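You operate a simulated robot arm through the tools that you are given. There is no shell and no other tool. Be economical: measure what you need, move in short steps, check, and stop when the job is done.

You run a simulated two-armed robot. Do the job below in one go: nothing can be reset, and whatever is moved stays where it is left.

## Task
Fetch the green hose stub and stand it on top of the grey box on the top of the steel table. Put the grey drip cup on top of the brown silencer carton on the top of the green stand. Take the yellow panel tag and leave it on top of the taped carton. Open the left door of the green cabinet. Any order will do. Set down upright: green hose stub, grey drip cup.

It is judged by the outcome, as a careful person would: the job done as asked, and still so three seconds after it is handed in. It fails if anything else is knocked over, pushed out of place, dropped, spilled or broken.

## Robot
Two 6-joint arms with two-finger grippers on one trunk, on a base that drives. Base frame: it is fixed to the floor where the robot stands at the start and does not move with it; the origin is under the middle of the robot, x ahead of it, y to its left, z up; the surface under the hand at the start is at about z = 820. Readings come in mm, rad, newtons and seconds.
The left shoulder is at the start at [70, 176, 965], the right one opposite. With the tool pointing down near the work surface each hand reaches from about 460 to 780 mm from the robot's upright axis, wherever it stands, measured 20 degrees to its own side. Places, roughly: brown silencer carton [3000, -500, 750]; green hose stub [750, -250, 1000]; grey box (9x9x5 cm) [500, -100, 800]; grey drip cup (7x7x9 cm) [3100, -600, 800]; left door of the green cabinet [500, 6000, 300]; taped carton [1750, -2250, 250]; yellow panel tag [4250, -1000, 1250]. Payload 2.45 kg a hand.
The TCP of each hand is the grasp point between the finger pads, 26 mm short of the fingertips. In the tool frame z runs along the fingers and y along their closing line. Largest opening 96 mm; the body of the gripper starts 69 mm behind the TCP.
Orientation is that of the tool frame in the base frame, as a unit quaternion [x, y, z, w]. With the fingers straight down and closing along the base's y, the tool's x points along the base's -x, its y along +y and its z along -z.

## Interface
- The arms move only by the tool apply_moves. It takes "left_moves", "right_moves" or both (then of equal length, played together; a hand with none holds still); each is a list of rows, each a list of 7 numbers: the opening, from 0 (shut) to 1 (fully open), then the shift along the tool's x, y, z in mm, then the turn, a rotation vector about the tool's x, y, z in rad. In form: [[hand, dx, dy, dz, rx, ry, rz], ...]. A call has 1 to 8 rows; each row is the pose to reach, as a shift and turn from the pose commanded when the call began, along the tool's axes at that moment. Each row takes 0.2 s and may step no farther than 50 mm and 0.15 rad from the row before; otherwise, or with a gripper value out of range, the whole call is refused. A pose out of reach is approached as far as the arm can. The call stops where the force on the tool passes 40 N (or 10 N more than at its start, if that is more) or the arm is blocked; 0.2 s more then pass. Each finger halts on what it meets, pressing with about 24 N; the grip force reading is that of the motor and also rises with nothing between the fingers. The clock runs only during rows and for 0.2 s after the last one: add rows that repeat a pose to give the fingers time. The reply holds the time, the measured pose of the TCP, the force on the tool along the base axes, the opening and the grip force, in the units named above and with some noise, with the torque about the TCP (base axes, N m) and any sound that the robot's microphone picked up, and new pictures: "pictures" is both (left out), scene, wrist or none (wrist: the cameras of the hands that moved).
- Cameras (640 x 400 px; columns grow to the right, rows downward): "scene" is now at [143.9, -6.3, 1296]; the picture's right is [-0.09, -1.00, 0.00], its down [-0.46, 0.04, -0.89] and it looks along [0.88, -0.08, -0.47] (base axes); focal length 276 px, centre (320, 200). "left" rides on the left gripper at [82, -3, -98] in its tool frame; the picture's right is [0.04, 1.00, 0.00], its down [-0.73, 0.03, -0.68] and it looks along [-0.68, 0.03, 0.73] (tool axes); focal length 256 px, centre (320, 200). "right" rides on the right gripper at [82, 3, -98] in its tool frame; the picture's right is [-0.04, 1.00, 0.00], its down [-0.73, -0.03, -0.68] and it looks along [-0.68, -0.03, 0.73] (tool axes); focal length 256 px, centre (320, 200). There is no depth. A picture from a camera that has moved, and an enlarged one, comes with that camera's place and axes in the base frame and with its lens.
- lift_body(by): slides the trunk up (or, below 0, down) by that many mm; the arms and the scene camera ride with it, the base frame stays. It gives what a move gives, with no picture.
- steer(legs): drives the robot by 1 to 6 legs, each [ahead, left, turn to the left] in mm, mm and rad, along the robot's own axes; the way and the turn of a leg run together, so that a leg with both is an arc; at most 1500 mm and 3.142 rad a leg. The arms and the cameras ride along, it lands a little off, and it stops where it bumps. It gives what a move gives, and a new picture of the scene camera.
- aim_head(pan, tilt): turns the head with the scene camera to pan (to the left, within 1.501 rad either way) and tilt (down, from -0.506 to 1.204), counted from straight ahead of the robot. It gives what a move gives, and a new picture of the scene camera.
- enlarge(camera, box): a new picture of the part [left, top, right, bottom] of that camera's present view, enlarged. It takes no simulated time.
- close_job(): hands the job in; it is judged then, once.

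Go step by step. Nothing tells you exact positions but the pictures and the camera data: compare them with the known pose of the tool, close in by small moves and look again before you grip or let go. The budget is 165 turns and 260 pictures, counting those below and the enlarged ones. Unless the task says otherwise, let go and move clear before handing in, and close with one line.

The tools are called by a JSON object that holds its "api" and its "payload". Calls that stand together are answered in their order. apply_moves: Moves the arms, as the interface text tells. Its arguments: {"type":"object","properties":{"left_moves":{"type":"array"},"right_moves":{"type":"array"},"pictures":{"type":"string","enum":["both","scene","wrist","none"]}},"required":[]} The other tools are called the same way: lift_body (by) slides the trunk up or down; steer (legs) drives the base; aim_head (pan, tilt) turns the head that bears the scene camera; enlarge (camera, box) takes an enlarged picture of a part of a camera's view; close_job () hands the job in.

At the start:

```text
t: 0.0
left_ee_pos: [627.4, 141.8, 1132.0]
left_ee_rot: [0.0, 1.0, -0.001, 0.001]
left_contact_force: [-0.2, -1.0, -0.3]
left_ft_torque: [0.04, 0.0, 0.03]
left_finger_gap: 95.9
left_grasp_force: 0.1
right_ee_pos: [504.3, -354.6, 1185.9]
right_ee_rot: [0.0, 1.0, 0.001, 0.0]
right_contact_force: [0.0, 0.1, 0.2]
right_ft_torque: [-0.02, 0.0, 0.0]
right_finger_gap: 96.1
right_grasp_force: 0.1
trunk travel left (down, up): [-450.0, 390.0]
robot x, y, heading: [0.6, -2.1, 0.001]
head pan, tilt: [-0.093, 0.483]
```

scene: 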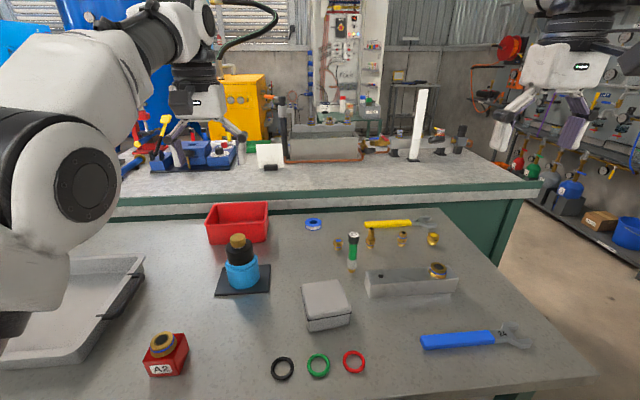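
right: 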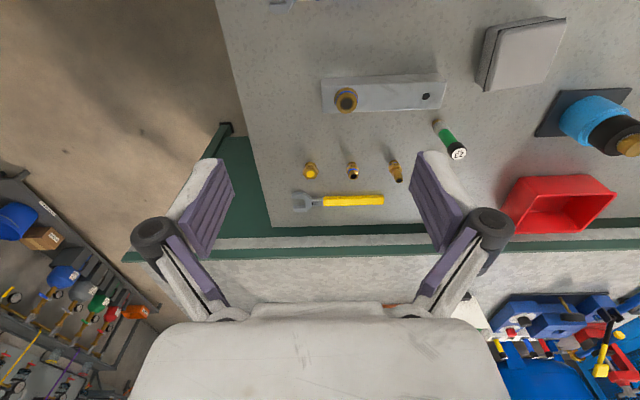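
left: 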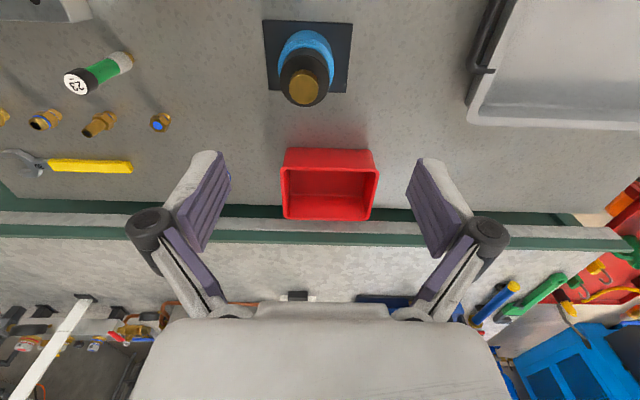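

I see the white/green stub standing on the steel table at about (659,-131) and the grey box near (534,-54). I'll enlarge to confirm.

{"api": "enlarge", "payload": {"camera": "scene", "box": [260, 200, 460, 340]}}

{"api": "enlarge", "payload": {"camera": "right", "box": [380, 0, 580, 180]}}

```text
2.86 times, centred on (360, 270) of scene
camera zoom: at [143.9, -6.3, 1296.0], right [-0.09, -1.0, 0.0], down [-0.46, 0.04, -0.89], along [0.88, -0.08, -0.47], focal length 789 px, centre (206, 0)
```

zoom: 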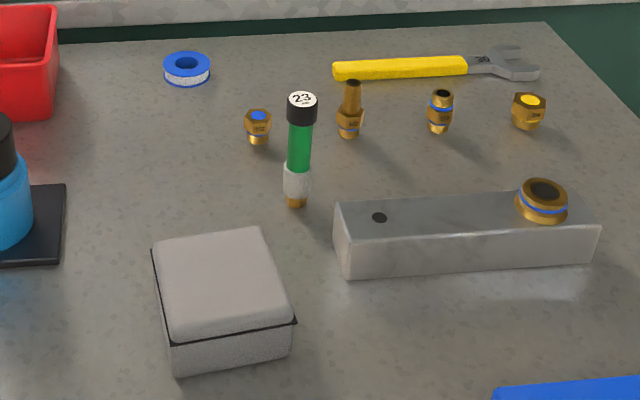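

```text
2.22 times, centred on (480, 90) of right
camera zoom: at [424.8, -352.9, 1282.6], right [0.04, 1.0, 0.0], down [0.73, -0.03, 0.68], along [0.68, -0.03, -0.73], focal length 569 px, centre (-36, 444)
```

zoom: 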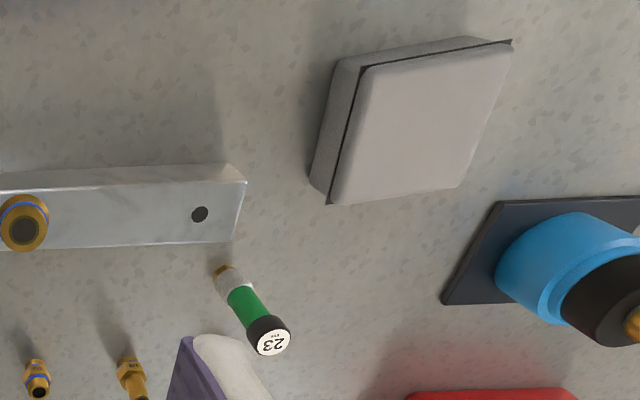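

The stub stands at about (657,-136), top at about z 925; I'll bring the right hand above it and look.

{"api": "apply_moves", "payload": {"right_moves": [[0.8, -21, 31, 20, 0, 0, 0], [0.7, -43, 62, 40, 0, 0, 0], [0.62, -64, 94, 60, 0, 0, 0], [0.62, -86, 125, 80, 0, 0, 0], [0.62, -107, 156, 100, 0, 0, 0], [0.62, -128, 188, 120, 0, 0, 0], [0.62, -150, 219, 140, 0, 0, 0], [0.62, -150, 219, 140, 0, 0, 0]]}}

```text
t: 1.8
left_ee_pos: [628.1, 143.2, 1134.6]
left_ee_rot: [0.0, 1.0, 0.0, 0.002]
left_contact_force: [0.8, -0.3, 0.0]
left_ft_torque: [0.0, -0.03, 0.0]
left_finger_gap: 96.1
left_grasp_force: 0.1
right_ee_pos: [655.2, -136.0, 1046.7]
right_ee_rot: [0.0, 1.0, 0.0, 0.001]
right_contact_force: [0.4, -0.1, 0.4]
right_ft_torque: [0.01, -0.01, 0.0]
right_finger_gap: 59.6
right_grasp_force: 0.0
trunk travel left (down, up): [-450.0, 390.0]
robot x, y, heading: [0.6, -0.6, 0.003]
head pan, tilt: [-0.093, 0.483]
camera scene: at [142.7, -6.9, 1296.2], right [-0.09, -1.0, 0.0], down [-0.46, 0.04, -0.89], along [0.88, -0.08, -0.46], focal length 276 px, centre (320, 200)
camera right: at [574.2, -134.0, 1144.5], right [0.04, 1.0, 0.0], down [0.73, -0.03, 0.68], along [0.68, -0.03, -0.73], focal length 256 px, centre (320, 200)
```

scene: 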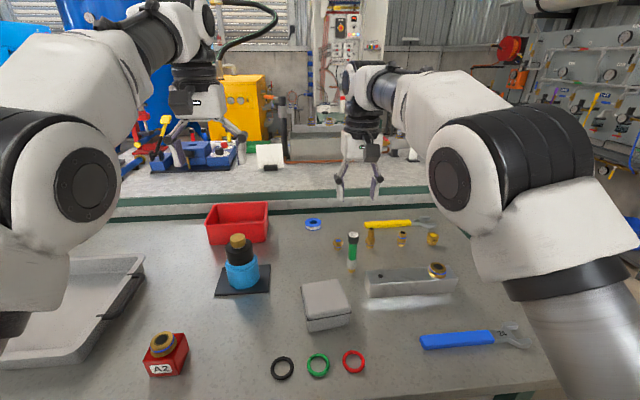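
right: 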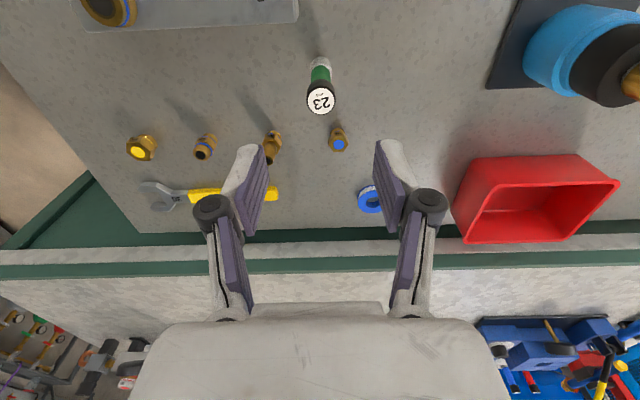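

Stub is at about (660,-138), nearly under the hand. Descending and gripping.

{"api": "apply_moves", "payload": {"right_moves": [[0.62, -5, -2, 40, 0, 0, 0], [0.62, -5, -2, 80, 0, 0, 0], [0.62, -5, -2, 120, 0, 0, 0], [0.62, -5, -2, 145, 0, 0, 0], [0.62, -5, -2, 165, 0, 0, 0], [0.62, -5, -2, 165, 0, 0, 0]]}}

```text
t: 3.2
left_ee_pos: [628.0, 143.2, 1131.7]
left_ee_rot: [0.0, 1.0, -0.001, 0.001]
left_contact_force: [0.2, -0.1, 0.2]
left_ft_torque: [-0.02, 0.04, 0.01]
left_finger_gap: 96.1
left_grasp_force: 0.0
right_ee_pos: [661.9, -138.5, 881.0]
right_ee_rot: [0.001, 1.0, 0.0, 0.0]
right_contact_force: [-0.3, 0.4, -0.7]
right_ft_torque: [0.01, -0.01, -0.01]
right_finger_gap: 59.5
right_grasp_force: 0.0
trunk travel left (down, up): [-450.0, 390.0]
robot x, y, heading: [2.7, -0.8, -0.003]
head pan, tilt: [-0.093, 0.483]
camera scene: at [143.7, -6.3, 1296.0], right [-0.09, -1.0, 0.0], down [-0.46, 0.04, -0.89], along [0.88, -0.08, -0.47], focal length 276 px, centre (320, 200)
camera right: at [580.1, -137.1, 977.5], right [0.04, 1.0, 0.0], down [0.73, -0.03, 0.68], along [0.68, -0.03, -0.73], focal length 256 px, centre (320, 200)
```

scene: 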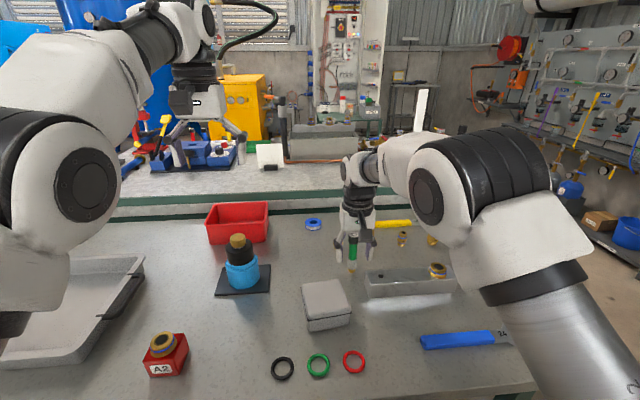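
right: 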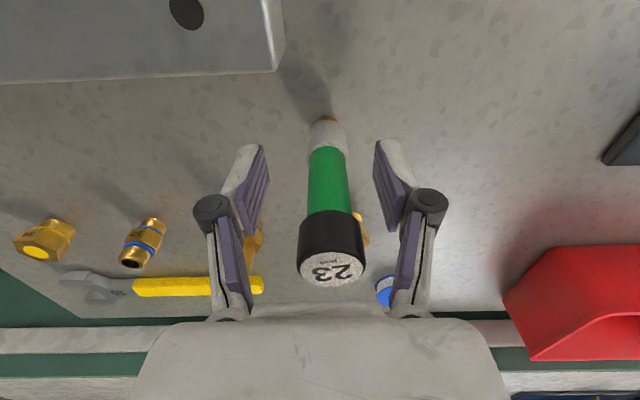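

The stub is between the pads; closing.

{"api": "apply_moves", "payload": {"right_moves": [[0.3, 0, 3, 0, 0, 0, 0], [0.1, 0, 3, 0, 0, 0, 0], [0, 0, 3, 0, 0, 0, 0], [0, 0, 3, 0, 0, 0, 0], [0, 0, 3, -10, 0, 0, 0]]}}

```text
t: 4.4
left_ee_pos: [628.5, 140.9, 1132.0]
left_ee_rot: [0.0, 1.0, -0.001, 0.001]
left_contact_force: [-0.7, 0.4, 0.3]
left_ft_torque: [-0.02, -0.01, -0.04]
left_finger_gap: 96.2
left_grasp_force: 0.1
right_ee_pos: [658.6, -134.2, 890.8]
right_ee_rot: [0.0, 1.0, 0.0, -0.001]
right_contact_force: [0.3, -0.5, -0.1]
right_ft_torque: [0.01, -0.04, 0.03]
right_finger_gap: 23.0
right_grasp_force: 24.1
trunk travel left (down, up): [-450.0, 390.0]
robot x, y, heading: [-2.5, 2.7, 0.001]
head pan, tilt: [-0.093, 0.483]
camera scene: at [143.7, -6.2, 1296.0], right [-0.09, -1.0, 0.0], down [-0.46, 0.04, -0.89], along [0.88, -0.08, -0.47], focal length 276 px, centre (320, 200)
camera right: at [579.5, -132.2, 988.2], right [0.04, 1.0, 0.0], down [0.73, -0.03, 0.68], along [0.68, -0.03, -0.73], focal length 256 px, centre (320, 200)
```

scene: 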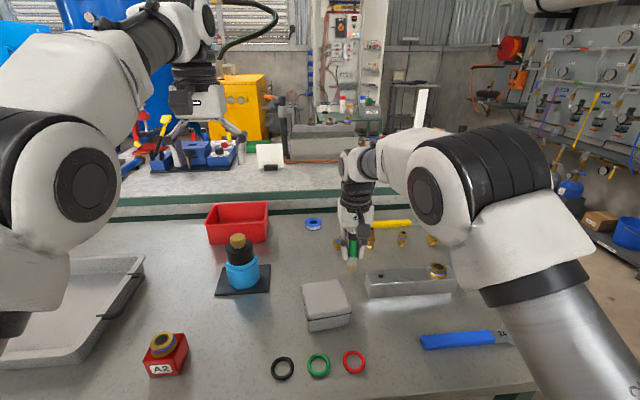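
right: 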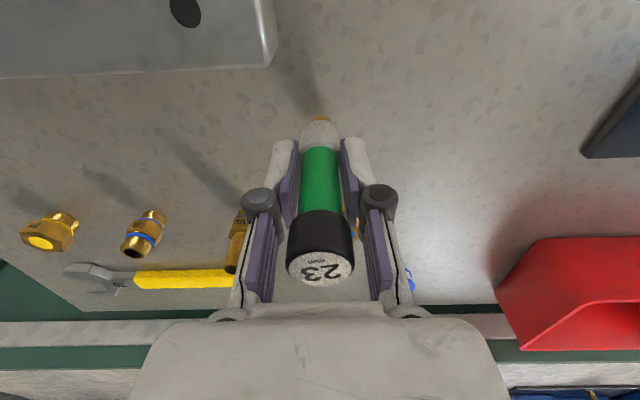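

Gripped (23 mm). Lifting, then over the box at about (535,-58).

{"api": "apply_moves", "payload": {"right_moves": [[0, 0, 0, -40, 0, 0, 0], [0, 0, 0, -80, 0, 0, 0], [0, 30, 19, -90, 0, 0, 0], [0, 62, 38, -90, 0, 0, 0], [0, 93, 57, -90, 0, 0, 0], [0, 124, 76, -90, 0, 0, 0], [0, 124, 76, -90, 0, 0, 0]]}}

```text
t: 6.0
left_ee_pos: [629.0, 141.7, 1131.9]
left_ee_rot: [0.001, 1.0, -0.001, 0.0]
left_contact_force: [0.4, 0.7, 0.0]
left_ft_torque: [-0.04, 0.0, 0.02]
left_finger_gap: 96.0
left_grasp_force: 0.1
right_ee_pos: [551.3, -87.1, 990.6]
right_ee_rot: [0.014, 0.999, 0.031, -0.002]
right_contact_force: [0.0, 0.7, -0.8]
right_ft_torque: [-0.02, 0.0, 0.0]
right_finger_gap: 23.0
right_grasp_force: 24.4
right hand out of reach, approached as far as the arm can: row 6, 7
trunk travel left (down, up): [-450.0, 390.0]
robot x, y, heading: [-1.3, -4.6, -0.0]
head pan, tilt: [-0.093, 0.483]
camera scene: at [144.9, -6.3, 1295.8], right [-0.09, -1.0, 0.0], down [-0.46, 0.04, -0.88], along [0.88, -0.08, -0.47], focal length 276 px, centre (320, 200)
camera right: at [470.7, -89.4, 1089.6], right [0.07, 1.0, 0.06], down [0.74, -0.09, 0.67], along [0.67, 0.0, -0.74], focal length 256 px, centre (320, 200)
```

scene: 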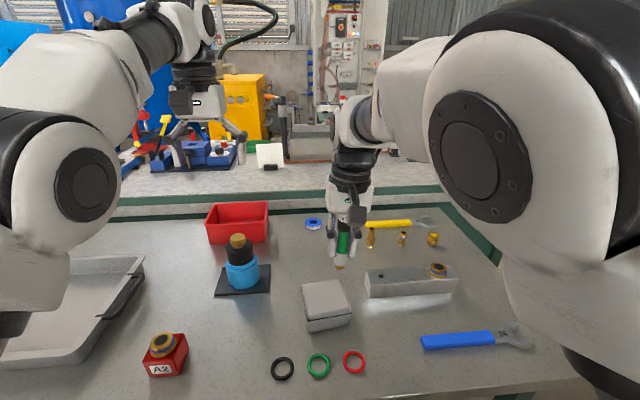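
right: 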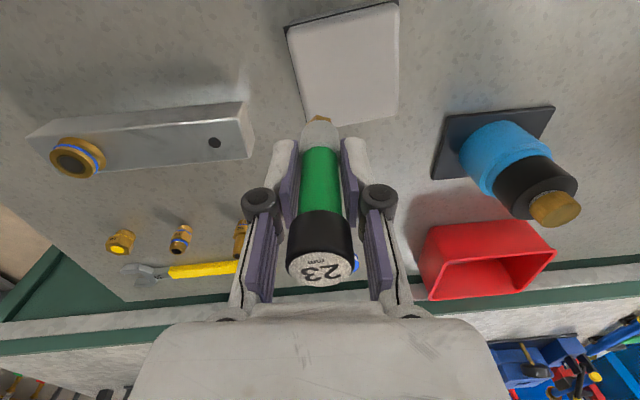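

The box is too close in for this arm; I'll back the base up a bit and to the left (hand is high over everything).

{"api": "steer", "payload": {"legs": [[-100, 50, 0]]}}

```text
t: 7.2
left_ee_pos: [528.9, 193.5, 1133.7]
left_ee_rot: [-0.001, 1.0, 0.0, 0.001]
left_contact_force: [-0.8, 0.9, 0.7]
left_ft_torque: [0.0, -0.06, 0.03]
left_finger_gap: 96.0
left_grasp_force: 0.1
right_ee_pos: [450.2, -34.9, 995.8]
right_ee_rot: [0.013, 0.999, 0.031, 0.003]
right_contact_force: [0.5, 0.0, -0.6]
right_ft_torque: [0.03, -0.02, 0.02]
right_finger_gap: 22.8
right_grasp_force: 24.4
trunk travel left (down, up): [-450.0, 390.0]
robot x, y, heading: [-97.6, 48.5, -0.004]
head pan, tilt: [-0.093, 0.483]
camera scene: at [44.4, 44.9, 1296.0], right [-0.09, -1.0, 0.0], down [-0.46, 0.04, -0.89], along [0.88, -0.08, -0.47], focal length 276 px, centre (320, 200)
```

scene: 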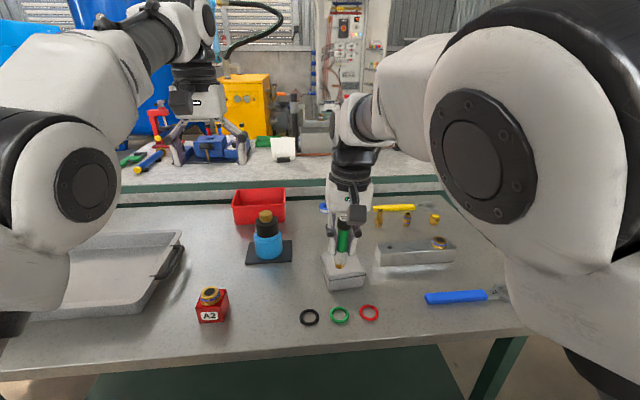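

Moving the hand over the box and checking its tilt.

{"api": "apply_moves", "payload": {"right_moves": [[0, -30, -8, 0, 0, 0, 0], [0, -60, -16, 0, 0, 0, 0], [0, -85, -24, 0, 0, 0, 0], [0, -85, -24, 0, 0, 0, 0]], "pictures": "wrist"}}

```text
t: 8.2
left_ee_pos: [528.4, 195.0, 1131.9]
left_ee_rot: [-0.001, 1.0, -0.001, 0.0]
left_contact_force: [-0.3, 0.4, 0.5]
left_ft_torque: [-0.01, -0.02, 0.0]
left_finger_gap: 95.8
left_grasp_force: 0.1
right_ee_pos: [534.2, -61.3, 994.6]
right_ee_rot: [0.012, 0.999, 0.03, 0.003]
right_contact_force: [-0.6, 0.1, -1.2]
right_ft_torque: [-0.01, -0.08, -0.02]
right_finger_gap: 22.9
right_grasp_force: 23.6
trunk travel left (down, up): [-450.0, 390.0]
robot x, y, heading: [-101.4, 49.3, 0.003]
head pan, tilt: [-0.093, 0.483]
camera right: at [453.2, -62.1, 1092.5], right [0.07, 1.0, 0.06], down [0.73, -0.09, 0.68], along [0.68, 0.0, -0.73], focal length 256 px, centre (320, 200)
```

right: 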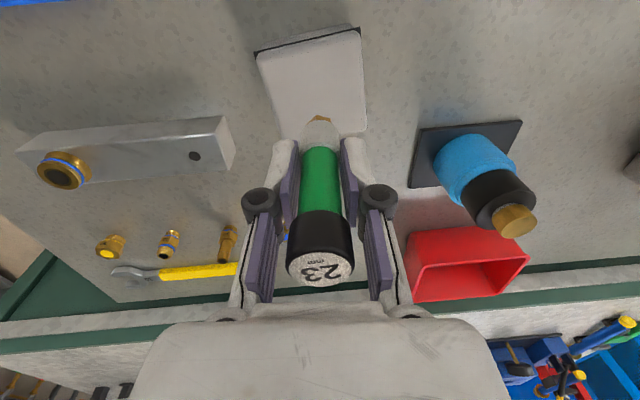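

Straightening the tilt and lowering toward the box top centre (531,-57).

{"api": "apply_moves", "payload": {"right_moves": [[0, 0, 2, 0, 0.03, 0, 0], [0, 2, 4, 10, 0.061, 0, 0], [0, 2, 2, 30, 0.061, 0, 0], [0, 2, 1, 50, 0.061, 0, 0], [0, 2, 1, 50, 0.061, 0, 0]]}}

```text
t: 9.4
left_ee_pos: [528.5, 193.9, 1131.3]
left_ee_rot: [-0.001, 1.0, 0.0, 0.001]
left_contact_force: [-0.7, 0.3, -0.1]
left_ft_torque: [0.02, -0.04, 0.01]
left_finger_gap: 96.1
left_grasp_force: 0.0
right_ee_pos: [534.3, -57.7, 945.3]
right_ee_rot: [0.013, 1.0, -0.001, 0.002]
right_contact_force: [-0.4, 0.3, -0.7]
right_ft_torque: [-0.01, -0.01, -0.02]
right_finger_gap: 22.5
right_grasp_force: 24.0
trunk travel left (down, up): [-450.0, 390.0]
robot x, y, heading: [-100.6, 50.5, 0.002]
head pan, tilt: [-0.093, 0.483]
camera scene: at [44.7, 44.5, 1296.0], right [-0.09, -1.0, 0.0], down [-0.46, 0.04, -0.89], along [0.88, -0.08, -0.47], focal length 276 px, centre (320, 200)
camera right: at [453.3, -53.0, 1042.1], right [0.07, 1.0, 0.0], down [0.73, -0.05, 0.68], along [0.68, -0.04, -0.73], focal length 256 px, centre (320, 200)
```

scene: 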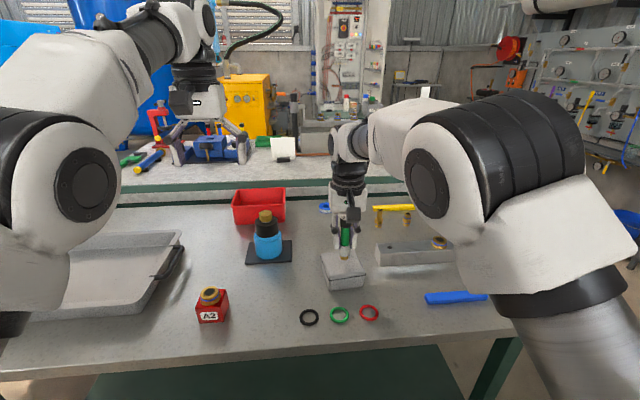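
right: 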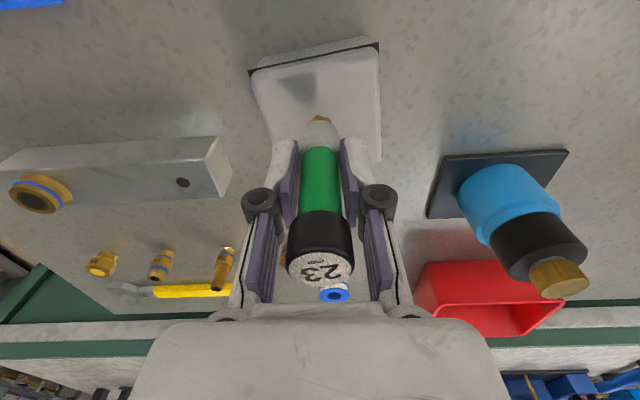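

Slightly shifting back and lowering gently until contact.

{"api": "apply_moves", "payload": {"right_moves": [[0, 6, 2, 4, 0, 0, 0], [0, 6, 2, 8, 0, 0, 0], [0, 6, 2, 11, 0, 0, 0], [0, 6, 2, 13, 0, 0, 0], [0, 6, 2, 13, 0, 0, 0]], "pictures": "wrist"}}

{"api": "enlarge", "payload": {"camera": "scene", "box": [290, 190, 410, 300]}}

```text
t: 10.6
left_ee_pos: [529.6, 194.2, 1132.2]
left_ee_rot: [0.0, 1.0, 0.0, 0.001]
left_contact_force: [-0.1, -0.7, 0.9]
left_ft_torque: [-0.02, -0.04, 0.0]
left_finger_gap: 95.9
left_grasp_force: 0.1
right_ee_pos: [527.6, -56.4, 931.3]
right_ee_rot: [0.012, 1.0, 0.001, 0.001]
right_contact_force: [-0.4, -0.7, -0.8]
right_ft_torque: [-0.01, 0.01, -0.04]
right_finger_gap: 22.5
right_grasp_force: 23.7
trunk travel left (down, up): [-450.0, 390.0]
robot x, y, heading: [-96.9, 51.6, 0.004]
head pan, tilt: [-0.093, 0.483]
camera right: at [446.9, -51.7, 1028.3], right [0.07, 1.0, 0.0], down [0.73, -0.05, 0.68], along [0.68, -0.04, -0.73], focal length 256 px, centre (320, 200)
```

right: 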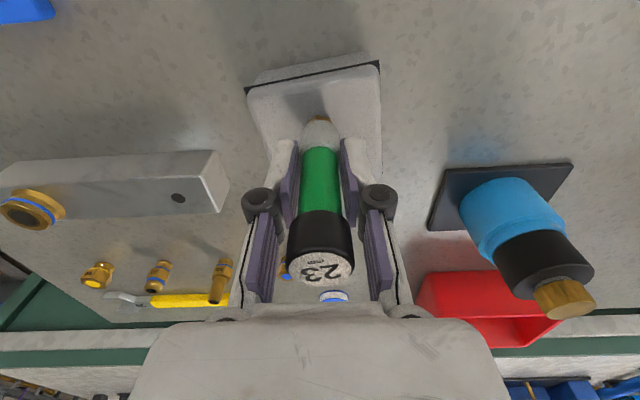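

```text
3.64 times, centred on (350, 245) of scene
camera zoom: at [45.0, 44.5, 1296.0], right [-0.09, -1.0, 0.0], down [-0.46, 0.04, -0.88], along [0.88, -0.08, -0.47], focal length 1005 px, centre (211, 36)
```

zoom: 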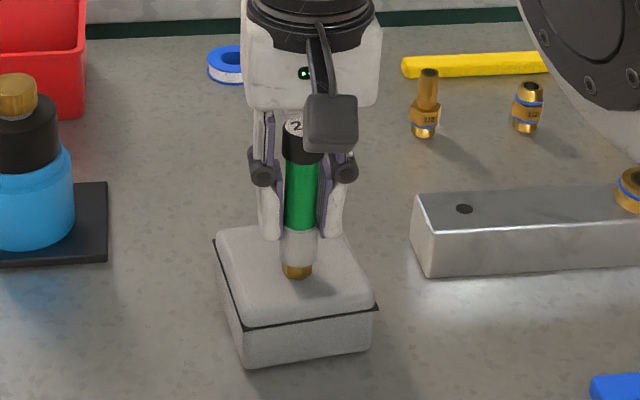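

Close to touching; creeping down further.

{"api": "apply_moves", "payload": {"right_moves": [[0, 0, 0, 2, 0, 0, 0], [0, 0, 0, 4, 0, 0, 0], [0, 0, 0, 5, 0, 0, 0]], "pictures": "none"}}

{"api": "enlarge", "payload": {"camera": "scene", "box": [310, 220, 390, 300]}}

```text
t: 11.4
left_ee_pos: [528.7, 192.3, 1133.3]
left_ee_rot: [-0.001, 1.0, -0.001, 0.001]
left_contact_force: [-1.0, 0.1, -0.8]
left_ft_torque: [0.0, 0.01, 0.0]
left_finger_gap: 96.0
left_grasp_force: 0.0
right_ee_pos: [525.5, -56.1, 929.4]
right_ee_rot: [0.013, 1.0, 0.001, 0.003]
right_contact_force: [3.3, -2.3, 18.5]
right_ft_torque: [-0.03, -0.14, -0.14]
right_finger_gap: 23.1
right_grasp_force: 24.0
trunk travel left (down, up): [-450.0, 390.0]
robot x, y, heading: [-96.4, 48.7, -0.001]
head pan, tilt: [-0.093, 0.483]
```

```text
5.00 times, centred on (350, 260) of scene
camera zoom: at [43.0, 44.6, 1296.5], right [-0.09, -1.0, 0.0], down [-0.46, 0.04, -0.89], along [0.88, -0.08, -0.46], focal length 1381 px, centre (170, -100)
```

zoom: 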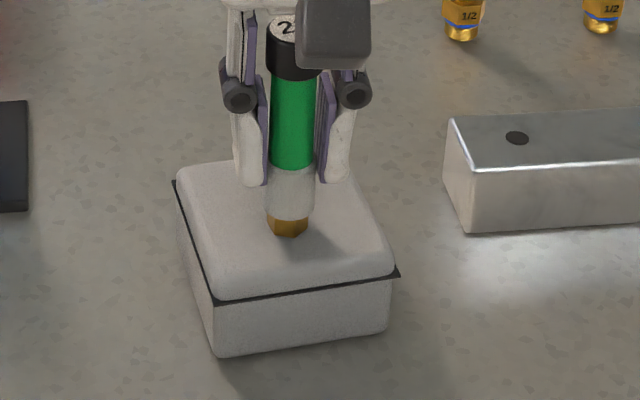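

Contact made (18 N). Easing off, opening and rising clear.

{"api": "apply_moves", "payload": {"right_moves": [[0, 0, 0, -2, 0, 0, 0], [0, 0, 0, -2, 0, 0, 0], [0.4, 0, 0, -2, 0, 0, 0], [0.6, 0, 0, -2, 0, 0, 0], [0.6, 0, 0, -2, 0, 0, 0], [0.6, 0, 0, -40, 0, 0, 0], [0.6, 0, 0, -85, 0, 0, 0], [0.6, 0, 0, -130, 0, 0, 0]]}}

```text
t: 13.2
left_ee_pos: [528.4, 192.5, 1132.2]
left_ee_rot: [-0.001, 1.0, -0.001, 0.001]
left_contact_force: [0.2, 0.5, 0.1]
left_ft_torque: [-0.01, 0.0, 0.0]
left_finger_gap: 95.9
left_grasp_force: 0.0
right_ee_pos: [525.4, -57.6, 1060.5]
right_ee_rot: [0.013, 1.0, 0.0, 0.002]
right_contact_force: [0.2, 0.0, -0.1]
right_ft_torque: [-0.04, 0.01, 0.02]
right_finger_gap: 57.6
right_grasp_force: 0.1
trunk travel left (down, up): [-450.0, 390.0]
robot x, y, heading: [-100.1, 52.5, 0.001]
head pan, tilt: [-0.093, 0.483]
camera scene: at [44.3, 44.5, 1296.0], right [-0.09, -1.0, 0.0], down [-0.46, 0.04, -0.89], along [0.88, -0.08, -0.47], focal length 276 px, centre (320, 200)
camera right: at [445.0, -52.9, 1157.4], right [0.07, 1.0, 0.0], down [0.73, -0.05, 0.68], along [0.68, -0.04, -0.73], focal length 256 px, centre (320, 200)
```

scene: 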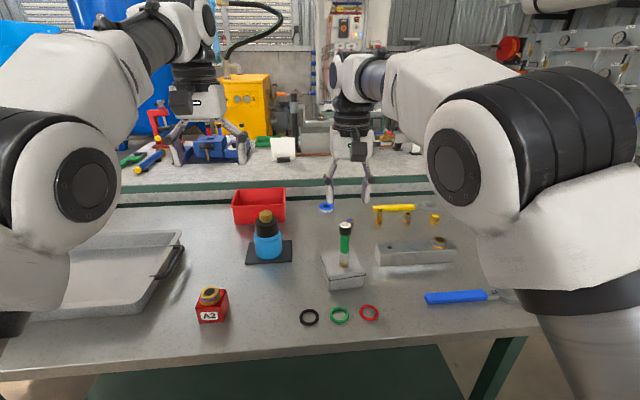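
right: 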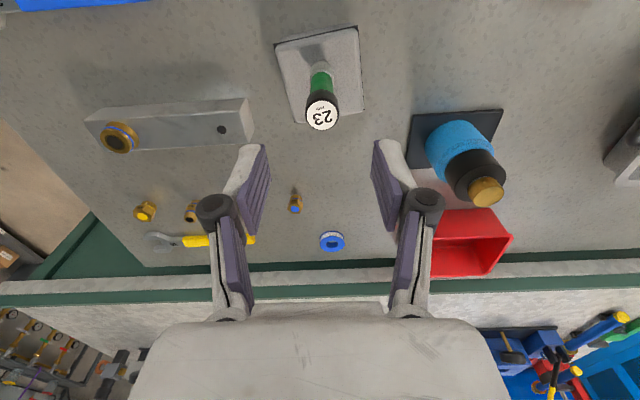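

The stub stands on the box. I'll back away and survey the room for a route.

{"api": "steer", "payload": {"legs": [[-500, 0, 0]]}}

{"api": "aim_head", "payload": {"pan": -0.9, "tilt": 0.25}}

{"api": "aim_head", "payload": {"pan": 1.0, "tilt": 0.25}}

```text
t: 15.6
left_ee_pos: [214.2, 193.4, 1129.0]
left_ee_rot: [-0.001, 1.0, 0.0, 0.001]
left_contact_force: [0.2, 0.2, -1.1]
left_ft_torque: [-0.01, 0.0, 0.03]
left_finger_gap: 95.7
left_grasp_force: 0.1
right_ee_pos: [211.0, -58.5, 1057.4]
right_ee_rot: [0.013, 1.0, 0.0, -0.001]
right_contact_force: [-0.2, 0.4, -0.1]
right_ft_torque: [0.01, 0.02, 0.0]
right_finger_gap: 57.7
right_grasp_force: 0.1
trunk travel left (down, up): [-450.0, 390.0]
robot x, y, heading: [-418.8, 45.3, -0.003]
head pan, tilt: [-0.093, 0.483]
stopped in leg 1: the robot was blocked; the commanded pose is now the measured one
camera scene: at [-270.6, 43.7, 1295.7], right [-0.09, -1.0, 0.0], down [-0.47, 0.04, -0.88], along [0.88, -0.08, -0.47], focal length 276 px, centre (320, 200)
```

scene: 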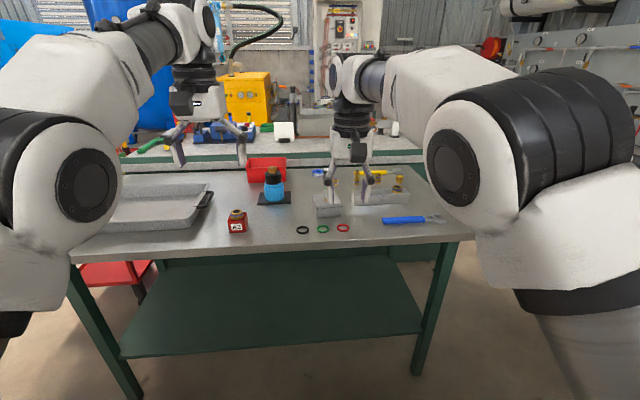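

```text
t: 16.8
left_ee_pos: [213.4, 192.6, 1131.4]
left_ee_rot: [0.0, 1.0, 0.0, 0.0]
left_contact_force: [0.2, 0.6, -0.1]
left_ft_torque: [0.03, 0.01, -0.02]
left_finger_gap: 96.0
left_grasp_force: 0.1
right_ee_pos: [209.0, -59.4, 1059.2]
right_ee_rot: [0.014, 1.0, 0.001, 0.0]
right_contact_force: [-1.0, 0.5, 0.1]
right_ft_torque: [0.0, 0.04, -0.01]
right_finger_gap: 57.8
right_grasp_force: 0.0
trunk travel left (down, up): [-450.0, 390.0]
robot x, y, heading: [-416.9, 46.6, 0.0]
head pan, tilt: [-0.901, 0.25]
camera scene: at [-305.7, -21.1, 1317.8], right [-0.78, -0.62, 0.0], down [-0.15, 0.19, -0.97], along [0.6, -0.76, -0.25], focal length 276 px, centre (320, 200)
```

scene: 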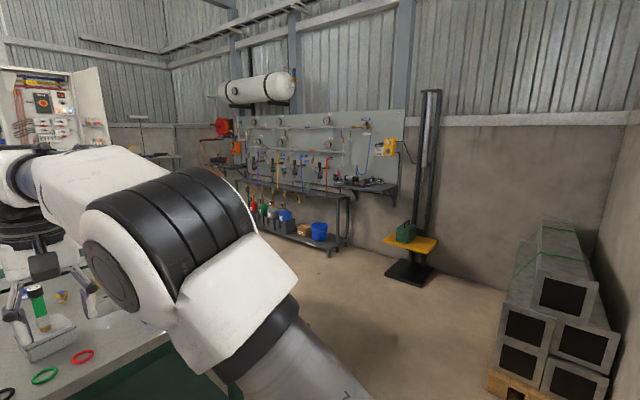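

```text
t: 18.6
left_ee_pos: [212.4, 192.5, 1131.1]
left_ee_rot: [-0.001, 1.0, 0.0, 0.001]
left_contact_force: [-0.2, -0.3, -0.6]
left_ft_torque: [-0.01, 0.0, 0.01]
left_finger_gap: 96.3
left_grasp_force: 0.1
right_ee_pos: [208.4, -58.3, 1057.3]
right_ee_rot: [0.014, 1.0, 0.0, 0.0]
right_contact_force: [-0.1, 0.8, -0.8]
right_ft_torque: [-0.01, 0.02, -0.02]
right_finger_gap: 57.5
right_grasp_force: 0.1
trunk travel left (down, up): [-450.0, 390.0]
robot x, y, heading: [-417.8, 52.5, -0.002]
head pan, tilt: [1.0, 0.25]
camera scene: at [-313.0, 130.6, 1317.8], right [0.84, -0.54, 0.0], down [-0.13, -0.21, -0.97], along [0.52, 0.82, -0.25], focal length 276 px, centre (320, 200)
```

scene: 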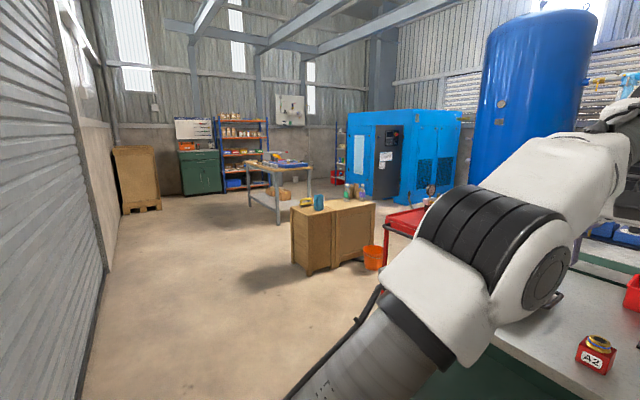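

The robot touched the wall behind. There's a wide corridor to the right between the benches and the gas rack; I'll drive out there.

{"api": "steer", "payload": {"legs": [[50, -850, 0], [900, -650, 0]]}}

{"api": "aim_head", "payload": {"pan": 0.3, "tilt": 0.3}}

{"api": "aim_head", "payload": {"pan": -0.6, "tilt": 0.3}}

```text
t: 28.4
left_ee_pos: [1166.8, -1303.2, 1131.9]
left_ee_rot: [0.002, 1.0, 0.0, 0.0]
left_contact_force: [0.8, -0.6, 0.9]
left_ft_torque: [-0.01, 0.01, 0.0]
left_finger_gap: 95.8
left_grasp_force: 0.0
right_ee_pos: [1161.7, -1553.7, 1058.1]
right_ee_rot: [0.015, 1.0, 0.0, 0.0]
right_contact_force: [-0.2, -0.7, 0.0]
right_ft_torque: [0.04, -0.02, 0.01]
right_finger_gap: 57.5
right_grasp_force: 0.0
trunk travel left (down, up): [-450.0, 390.0]
robot x, y, heading: [537.9, -1444.0, -0.003]
head pan, tilt: [1.0, 0.25]
camera scene: at [640.4, -1362.0, 1317.8], right [0.84, -0.54, 0.0], down [-0.13, -0.21, -0.97], along [0.53, 0.81, -0.25], focal length 276 px, centre (320, 200)
```

scene: 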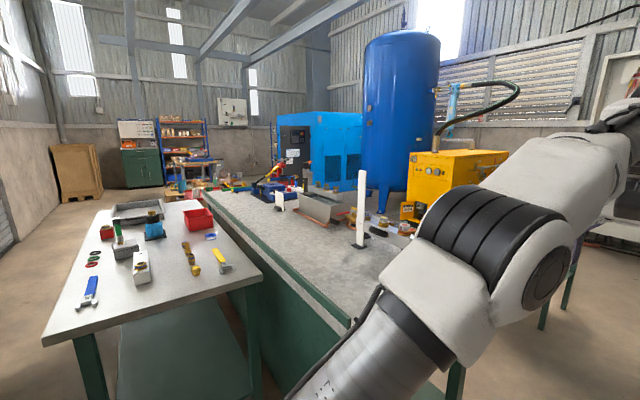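

```text
t: 29.5
left_ee_pos: [1166.4, -1302.9, 1130.2]
left_ee_rot: [0.001, 1.0, -0.001, 0.0]
left_contact_force: [-0.3, -0.1, -0.5]
left_ft_torque: [-0.01, 0.03, 0.0]
left_finger_gap: 96.1
left_grasp_force: 0.0
right_ee_pos: [1161.7, -1553.5, 1057.9]
right_ee_rot: [0.015, 1.0, 0.0, 0.0]
right_contact_force: [0.2, -0.6, -0.4]
right_ft_torque: [-0.01, -0.03, 0.0]
right_finger_gap: 57.6
right_grasp_force: 0.1
trunk travel left (down, up): [-450.0, 390.0]
robot x, y, heading: [537.5, -1443.8, -0.001]
head pan, tilt: [0.3, 0.3]
camera scene: at [678.8, -1412.9, 1313.0], right [0.29, -0.96, 0.0], down [-0.28, -0.09, -0.96], along [0.91, 0.28, -0.3], focal length 276 px, centre (320, 200)
```

scene: 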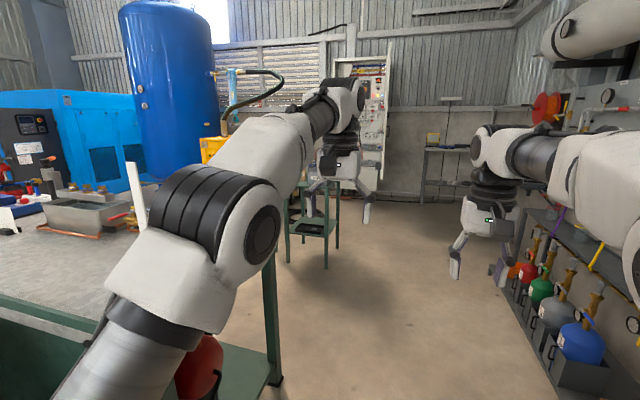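

```text
t: 30.7
left_ee_pos: [1167.0, -1302.2, 1129.9]
left_ee_rot: [0.002, 1.0, -0.001, 0.0]
left_contact_force: [-0.1, 1.0, -0.9]
left_ft_torque: [-0.01, 0.02, 0.01]
left_finger_gap: 96.2
left_grasp_force: 0.1
right_ee_pos: [1161.7, -1553.7, 1057.2]
right_ee_rot: [0.015, 1.0, 0.0, 0.0]
right_contact_force: [0.6, -0.4, -0.3]
right_ft_torque: [0.01, 0.0, 0.01]
right_finger_gap: 57.7
right_grasp_force: 0.1
trunk travel left (down, up): [-450.0, 390.0]
robot x, y, heading: [537.6, -1442.8, -0.003]
head pan, tilt: [-0.6, 0.3]
camera scene: at [666.4, -1493.2, 1313.0], right [-0.57, -0.82, 0.0], down [-0.24, 0.17, -0.96], along [0.79, -0.54, -0.3], focal length 276 px, centre (320, 200)
```

scene: 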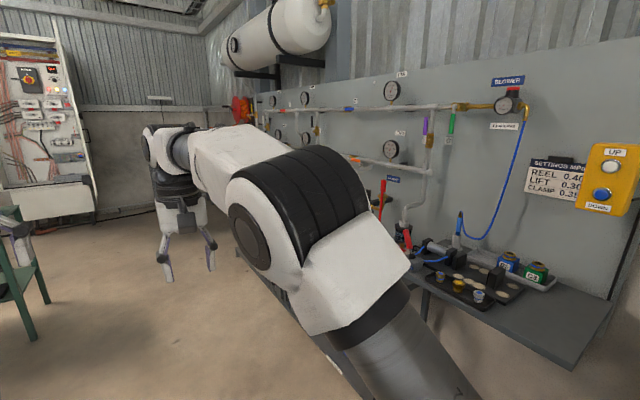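

The green stand is visible ahead behind the left hand at about (2900,-700). Driving forward along the corridor and looking again.

{"api": "steer", "payload": {"legs": [[900, 0, 0]]}}

{"api": "aim_head", "payload": {"pan": 0.5, "tilt": 0.3}}

```text
t: 35.4
left_ee_pos: [2066.6, -1302.6, 1131.8]
left_ee_rot: [0.001, 1.0, -0.001, -0.001]
left_contact_force: [0.3, 0.2, -0.3]
left_ft_torque: [0.03, 0.03, 0.01]
left_finger_gap: 96.2
left_grasp_force: 0.2
right_ee_pos: [2062.2, -1551.9, 1057.3]
right_ee_rot: [0.014, 1.0, 0.0, -0.001]
right_contact_force: [0.0, 0.7, 0.7]
right_ft_torque: [-0.04, -0.01, -0.02]
right_finger_gap: 57.8
right_grasp_force: 0.0
trunk travel left (down, up): [-450.0, 390.0]
robot x, y, heading: [1434.9, -1446.1, 0.0]
head pan, tilt: [-0.6, 0.3]
camera scene: at [1567.8, -1494.8, 1313.0], right [-0.57, -0.82, 0.0], down [-0.24, 0.17, -0.96], along [0.79, -0.54, -0.3], focal length 276 px, centre (320, 200)
```

scene: 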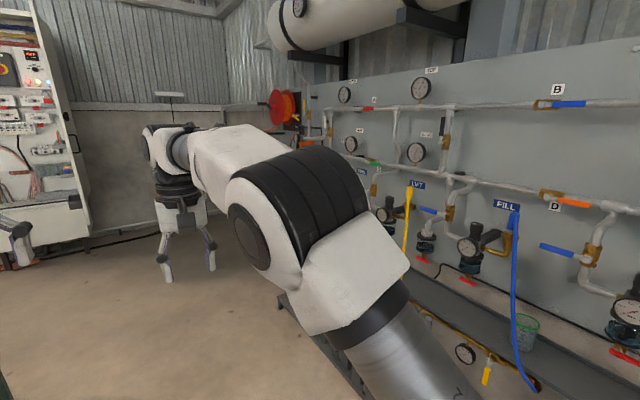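

```text
t: 36.7
left_ee_pos: [2066.7, -1303.2, 1130.5]
left_ee_rot: [0.001, 1.0, -0.001, 0.0]
left_contact_force: [-0.1, -0.3, 0.7]
left_ft_torque: [0.02, 0.0, -0.02]
left_finger_gap: 95.8
left_grasp_force: 0.0
right_ee_pos: [2062.6, -1553.1, 1056.9]
right_ee_rot: [0.014, 1.0, 0.001, 0.001]
right_contact_force: [-0.5, -1.2, 0.1]
right_ft_torque: [0.01, 0.0, -0.01]
right_finger_gap: 57.7
right_grasp_force: 0.1
trunk travel left (down, up): [-450.0, 390.0]
robot x, y, heading: [1439.2, -1442.4, -0.004]
head pan, tilt: [0.499, 0.3]
camera scene: at [1572.6, -1397.4, 1313.0], right [0.48, -0.88, 0.0], down [-0.26, -0.14, -0.96], along [0.84, 0.46, -0.3], focal length 276 px, centre (320, 200)
```

scene: 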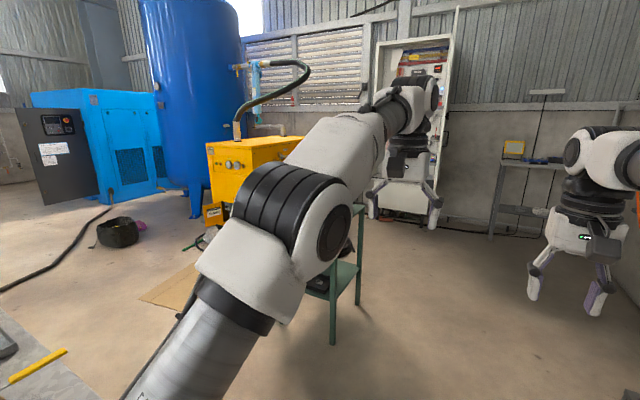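

Turning to face the stand for a clear view between the arms.

{"api": "steer", "payload": {"legs": [[400, 0, 0], [0, 0, 0.6]]}}

{"api": "aim_head", "payload": {"pan": -0.05, "tilt": 0.35}}

```text
t: 40.9
left_ee_pos: [2275.1, -968.4, 1131.0]
left_ee_rot: [-0.297, 0.955, -0.001, 0.0]
left_contact_force: [-0.1, -0.7, 0.2]
left_ft_torque: [-0.01, 0.0, 0.02]
left_finger_gap: 96.1
left_grasp_force: 0.0
right_ee_pos: [2415.1, -1176.3, 1058.2]
right_ee_rot: [-0.285, 0.959, 0.001, -0.001]
right_contact_force: [0.2, 1.0, 0.4]
right_ft_torque: [-0.02, -0.01, -0.03]
right_finger_gap: 57.7
right_grasp_force: 0.0
trunk travel left (down, up): [-450.0, 390.0]
robot x, y, heading: [1837.4, -1443.5, 0.603]
head pan, tilt: [0.499, 0.3]
camera scene: at [1925.2, -1329.8, 1313.0], right [0.89, -0.45, 0.0], down [-0.13, -0.26, -0.96], along [0.43, 0.85, -0.3], focal length 276 px, centre (320, 200)
```

scene: 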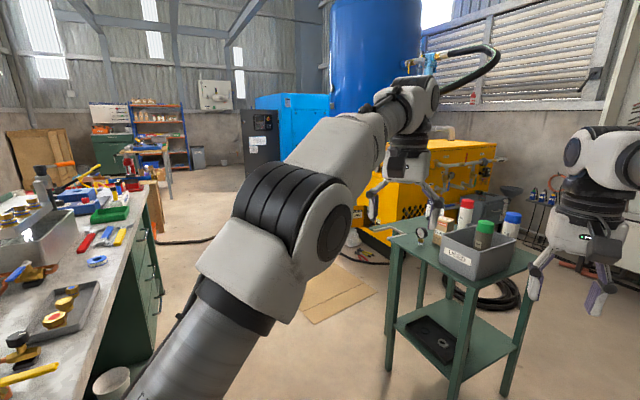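

```text
t: 41.9
left_ee_pos: [2275.4, -968.9, 1130.2]
left_ee_rot: [-0.298, 0.955, 0.0, 0.0]
left_contact_force: [0.1, -0.3, -0.4]
left_ft_torque: [-0.03, 0.0, 0.01]
left_finger_gap: 96.0
left_grasp_force: 0.1
right_ee_pos: [2414.7, -1177.9, 1058.2]
right_ee_rot: [-0.286, 0.958, 0.0, 0.001]
right_contact_force: [0.3, -0.4, 0.2]
right_ft_torque: [0.03, -0.03, 0.02]
right_finger_gap: 57.8
right_grasp_force: 0.1
trunk travel left (down, up): [-450.0, 390.0]
robot x, y, heading: [1839.1, -1445.6, 0.603]
head pan, tilt: [-0.051, 0.351]
camera scene: at [1962.5, -1364.3, 1308.3], right [0.53, -0.85, 0.0], down [-0.29, -0.18, -0.94], along [0.8, 0.5, -0.34], focal length 276 px, centre (320, 200)
```

scene: 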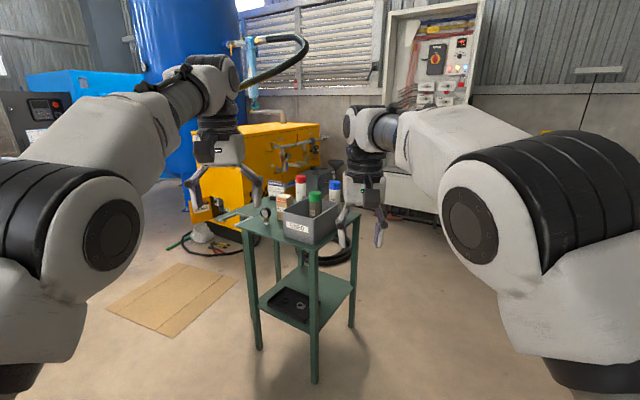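

{"api": "enlarge", "payload": {"camera": "scene", "box": [220, 140, 400, 290]}}

{"api": "enlarge", "payload": {"camera": "scene", "box": [370, 0, 500, 110]}}

```text
2.67 times, centred on (310, 215) of scene
camera zoom: at [1962.5, -1364.3, 1308.3], right [0.53, -0.85, 0.0], down [-0.29, -0.18, -0.94], along [0.8, 0.5, -0.34], focal length 737 px, centre (347, 160)
```

zoom: 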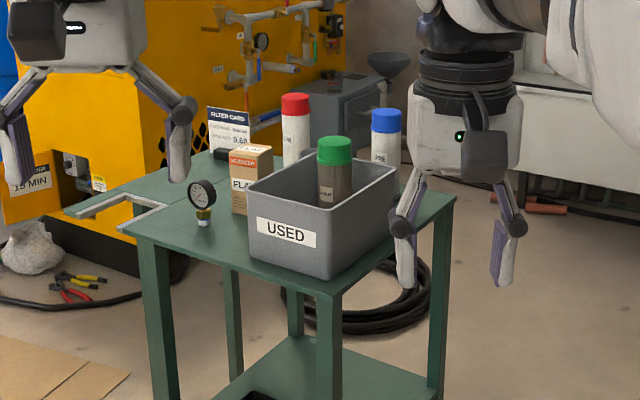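

```text
3.64 times, centred on (435, 55) of scene
camera zoom: at [1962.5, -1364.3, 1308.3], right [0.53, -0.85, 0.0], down [-0.29, -0.18, -0.94], along [0.8, 0.5, -0.34], focal length 1005 px, centre (-98, 727)
```

zoom: 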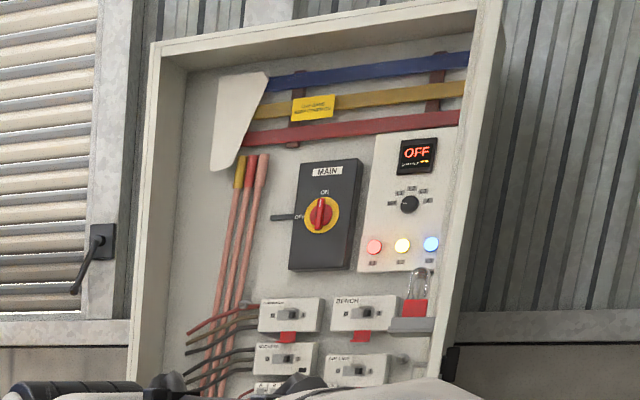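

The silencer carton is at about (2920,-533), top about z 870; the stand spans x 2770–3210, y −835…−390. The cup isn't visible yet; I'll raise the trunk and approach from the −x side.

{"api": "lift_body", "payload": {"by": 250}}

{"api": "steer", "payload": {"legs": [[0, 0, -0.603], [450, 820, 0]]}}

{"api": "aim_head", "payload": {"pan": 0, "tilt": 0.75}}

```text
t: 44.5
left_ee_pos: [2275.3, -970.0, 1380.8]
left_ee_rot: [-0.299, 0.954, 0.0, 0.0]
left_contact_force: [0.9, 0.0, 0.4]
left_ft_torque: [-0.01, -0.02, 0.0]
left_finger_gap: 95.9
left_grasp_force: 0.0
right_ee_pos: [2417.0, -1177.7, 1307.6]
right_ee_rot: [-0.285, 0.959, -0.001, 0.0]
right_contact_force: [0.3, -0.3, -0.4]
right_ft_torque: [0.0, 0.0, 0.02]
right_finger_gap: 57.6
right_grasp_force: 0.0
trunk travel left (down, up): [-700.0, 140.0]
robot x, y, heading: [1840.0, -1446.5, 0.605]
head pan, tilt: [-0.051, 0.351]
```

```text
t: 51.0
left_ee_pos: [2896.1, -453.5, 1381.2]
left_ee_rot: [-0.016, 1.0, 0.0, 0.0]
left_contact_force: [-0.2, 0.0, 0.8]
left_ft_torque: [-0.01, -0.02, -0.02]
left_finger_gap: 95.7
left_grasp_force: 0.1
right_ee_pos: [2902.3, -705.1, 1308.5]
right_ee_rot: [-0.003, 1.0, 0.0, 0.001]
right_contact_force: [-0.4, -0.1, -0.1]
right_ft_torque: [0.01, 0.0, 0.01]
right_finger_gap: 57.5
right_grasp_force: 0.1
trunk travel left (down, up): [-700.0, 140.0]
robot x, y, heading: [2273.6, -618.4, 0.026]
head pan, tilt: [-0.051, 0.351]
camera scene: at [2419.2, -614.5, 1558.3], right [-0.02, -1.0, 0.0], down [-0.34, 0.01, -0.94], along [0.94, -0.02, -0.34], focal length 276 px, centre (320, 200)
```

scene: 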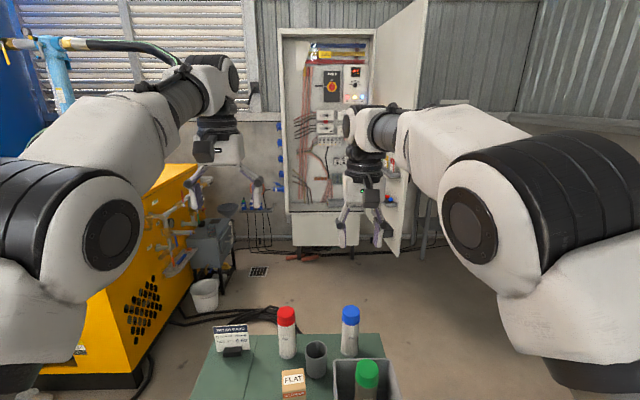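

```text
t: 51.9
left_ee_pos: [2898.1, -454.4, 1382.0]
left_ee_rot: [-0.015, 1.0, 0.0, 0.001]
left_contact_force: [-0.2, -0.1, -0.7]
left_ft_torque: [-0.01, -0.03, 0.0]
left_finger_gap: 95.9
left_grasp_force: 0.1
right_ee_pos: [2901.2, -705.7, 1308.5]
right_ee_rot: [-0.004, 1.0, 0.0, 0.0]
right_contact_force: [0.2, -0.4, 0.3]
right_ft_torque: [0.01, 0.01, -0.01]
right_finger_gap: 57.8
right_grasp_force: 0.1
trunk travel left (down, up): [-700.0, 140.0]
robot x, y, heading: [2273.8, -613.5, 0.035]
head pan, tilt: [0.0, 0.75]
camera scene: at [2409.3, -609.5, 1522.7], right [0.03, -1.0, 0.0], down [-0.68, -0.02, -0.73], along [0.73, 0.02, -0.68], focal length 276 px, centre (320, 200)
```

scene: 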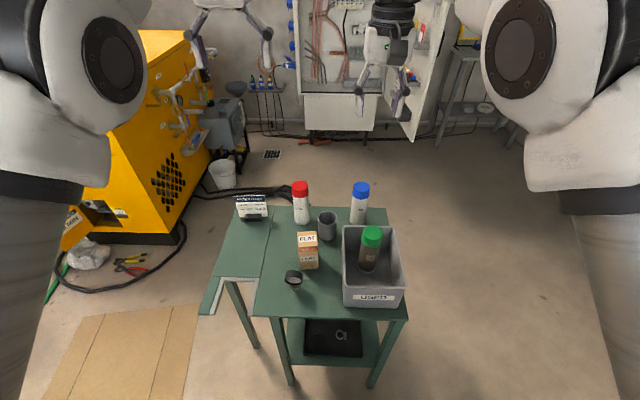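

The grey cup is on the stand behind the carton and beside the bin. Zooming for measurements.

{"api": "enlarge", "payload": {"camera": "scene", "box": [230, 170, 420, 320]}}

{"api": "enlarge", "payload": {"camera": "right", "box": [160, 0, 480, 200]}}

```text
2.67 times, centred on (325, 245) of scene
camera zoom: at [2409.3, -609.5, 1522.7], right [0.03, -1.0, 0.0], down [-0.68, -0.02, -0.73], along [0.73, 0.02, -0.68], focal length 737 px, centre (307, 80)
```

zoom: 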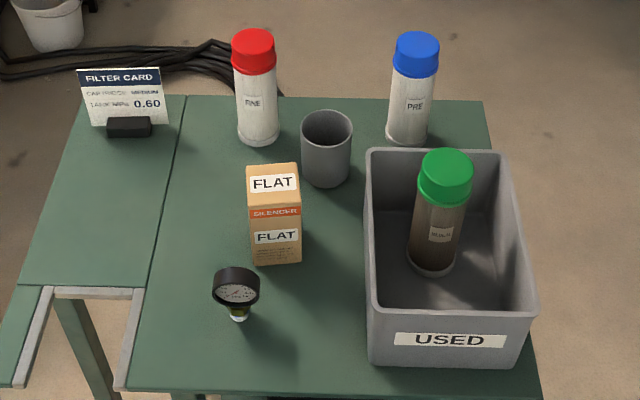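

```text
2.00 times, centred on (320, 100) of right
camera zoom: at [2821.4, -703.0, 1405.6], right [0.04, 1.0, 0.0], down [0.73, -0.03, 0.68], along [0.68, -0.02, -0.73], focal length 512 px, centre (320, 400)
```

zoom: 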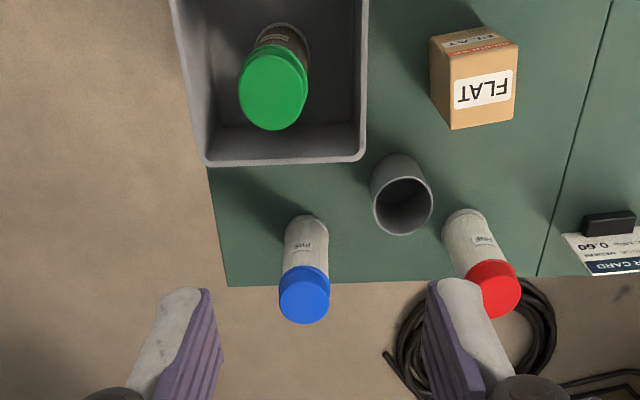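

Cup at about (3055,-616), rim z 840; carton top centre about (2935,-557,868). I'll shift the base so the left arm works comfortably.

{"api": "steer", "payload": {"legs": [[88, -182, -0.033]]}}

```text
t: 53.5
left_ee_pos: [2992.9, -650.7, 1381.2]
left_ee_rot: [-0.002, 1.0, -0.001, 0.0]
left_contact_force: [-0.2, -0.4, -0.2]
left_ft_torque: [0.02, -0.01, 0.0]
left_finger_gap: 96.2
left_grasp_force: 0.0
right_ee_pos: [2988.9, -902.1, 1309.2]
right_ee_rot: [0.012, 1.0, -0.001, 0.001]
right_contact_force: [-0.5, 0.2, -0.4]
right_ft_torque: [-0.07, -0.03, 0.0]
right_finger_gap: 57.3
right_grasp_force: 0.1
trunk travel left (down, up): [-700.0, 140.0]
robot x, y, heading: [2365.3, -798.8, 0.004]
head pan, tilt: [0.0, 0.75]
camera scene: at [2499.2, -792.2, 1522.8], right [0.0, -1.0, 0.0], down [-0.68, 0.0, -0.73], along [0.73, 0.0, -0.68], focal length 276 px, centre (320, 200)
```

scene: 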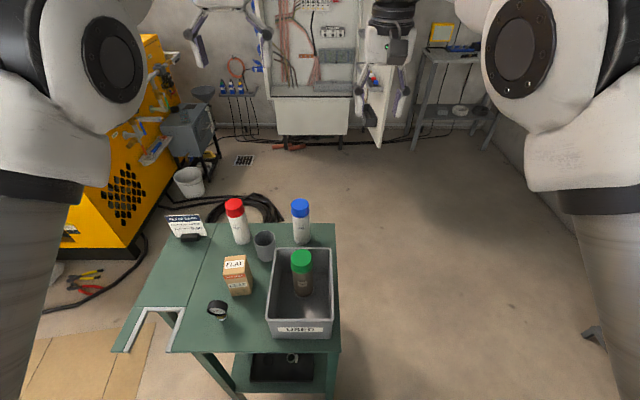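

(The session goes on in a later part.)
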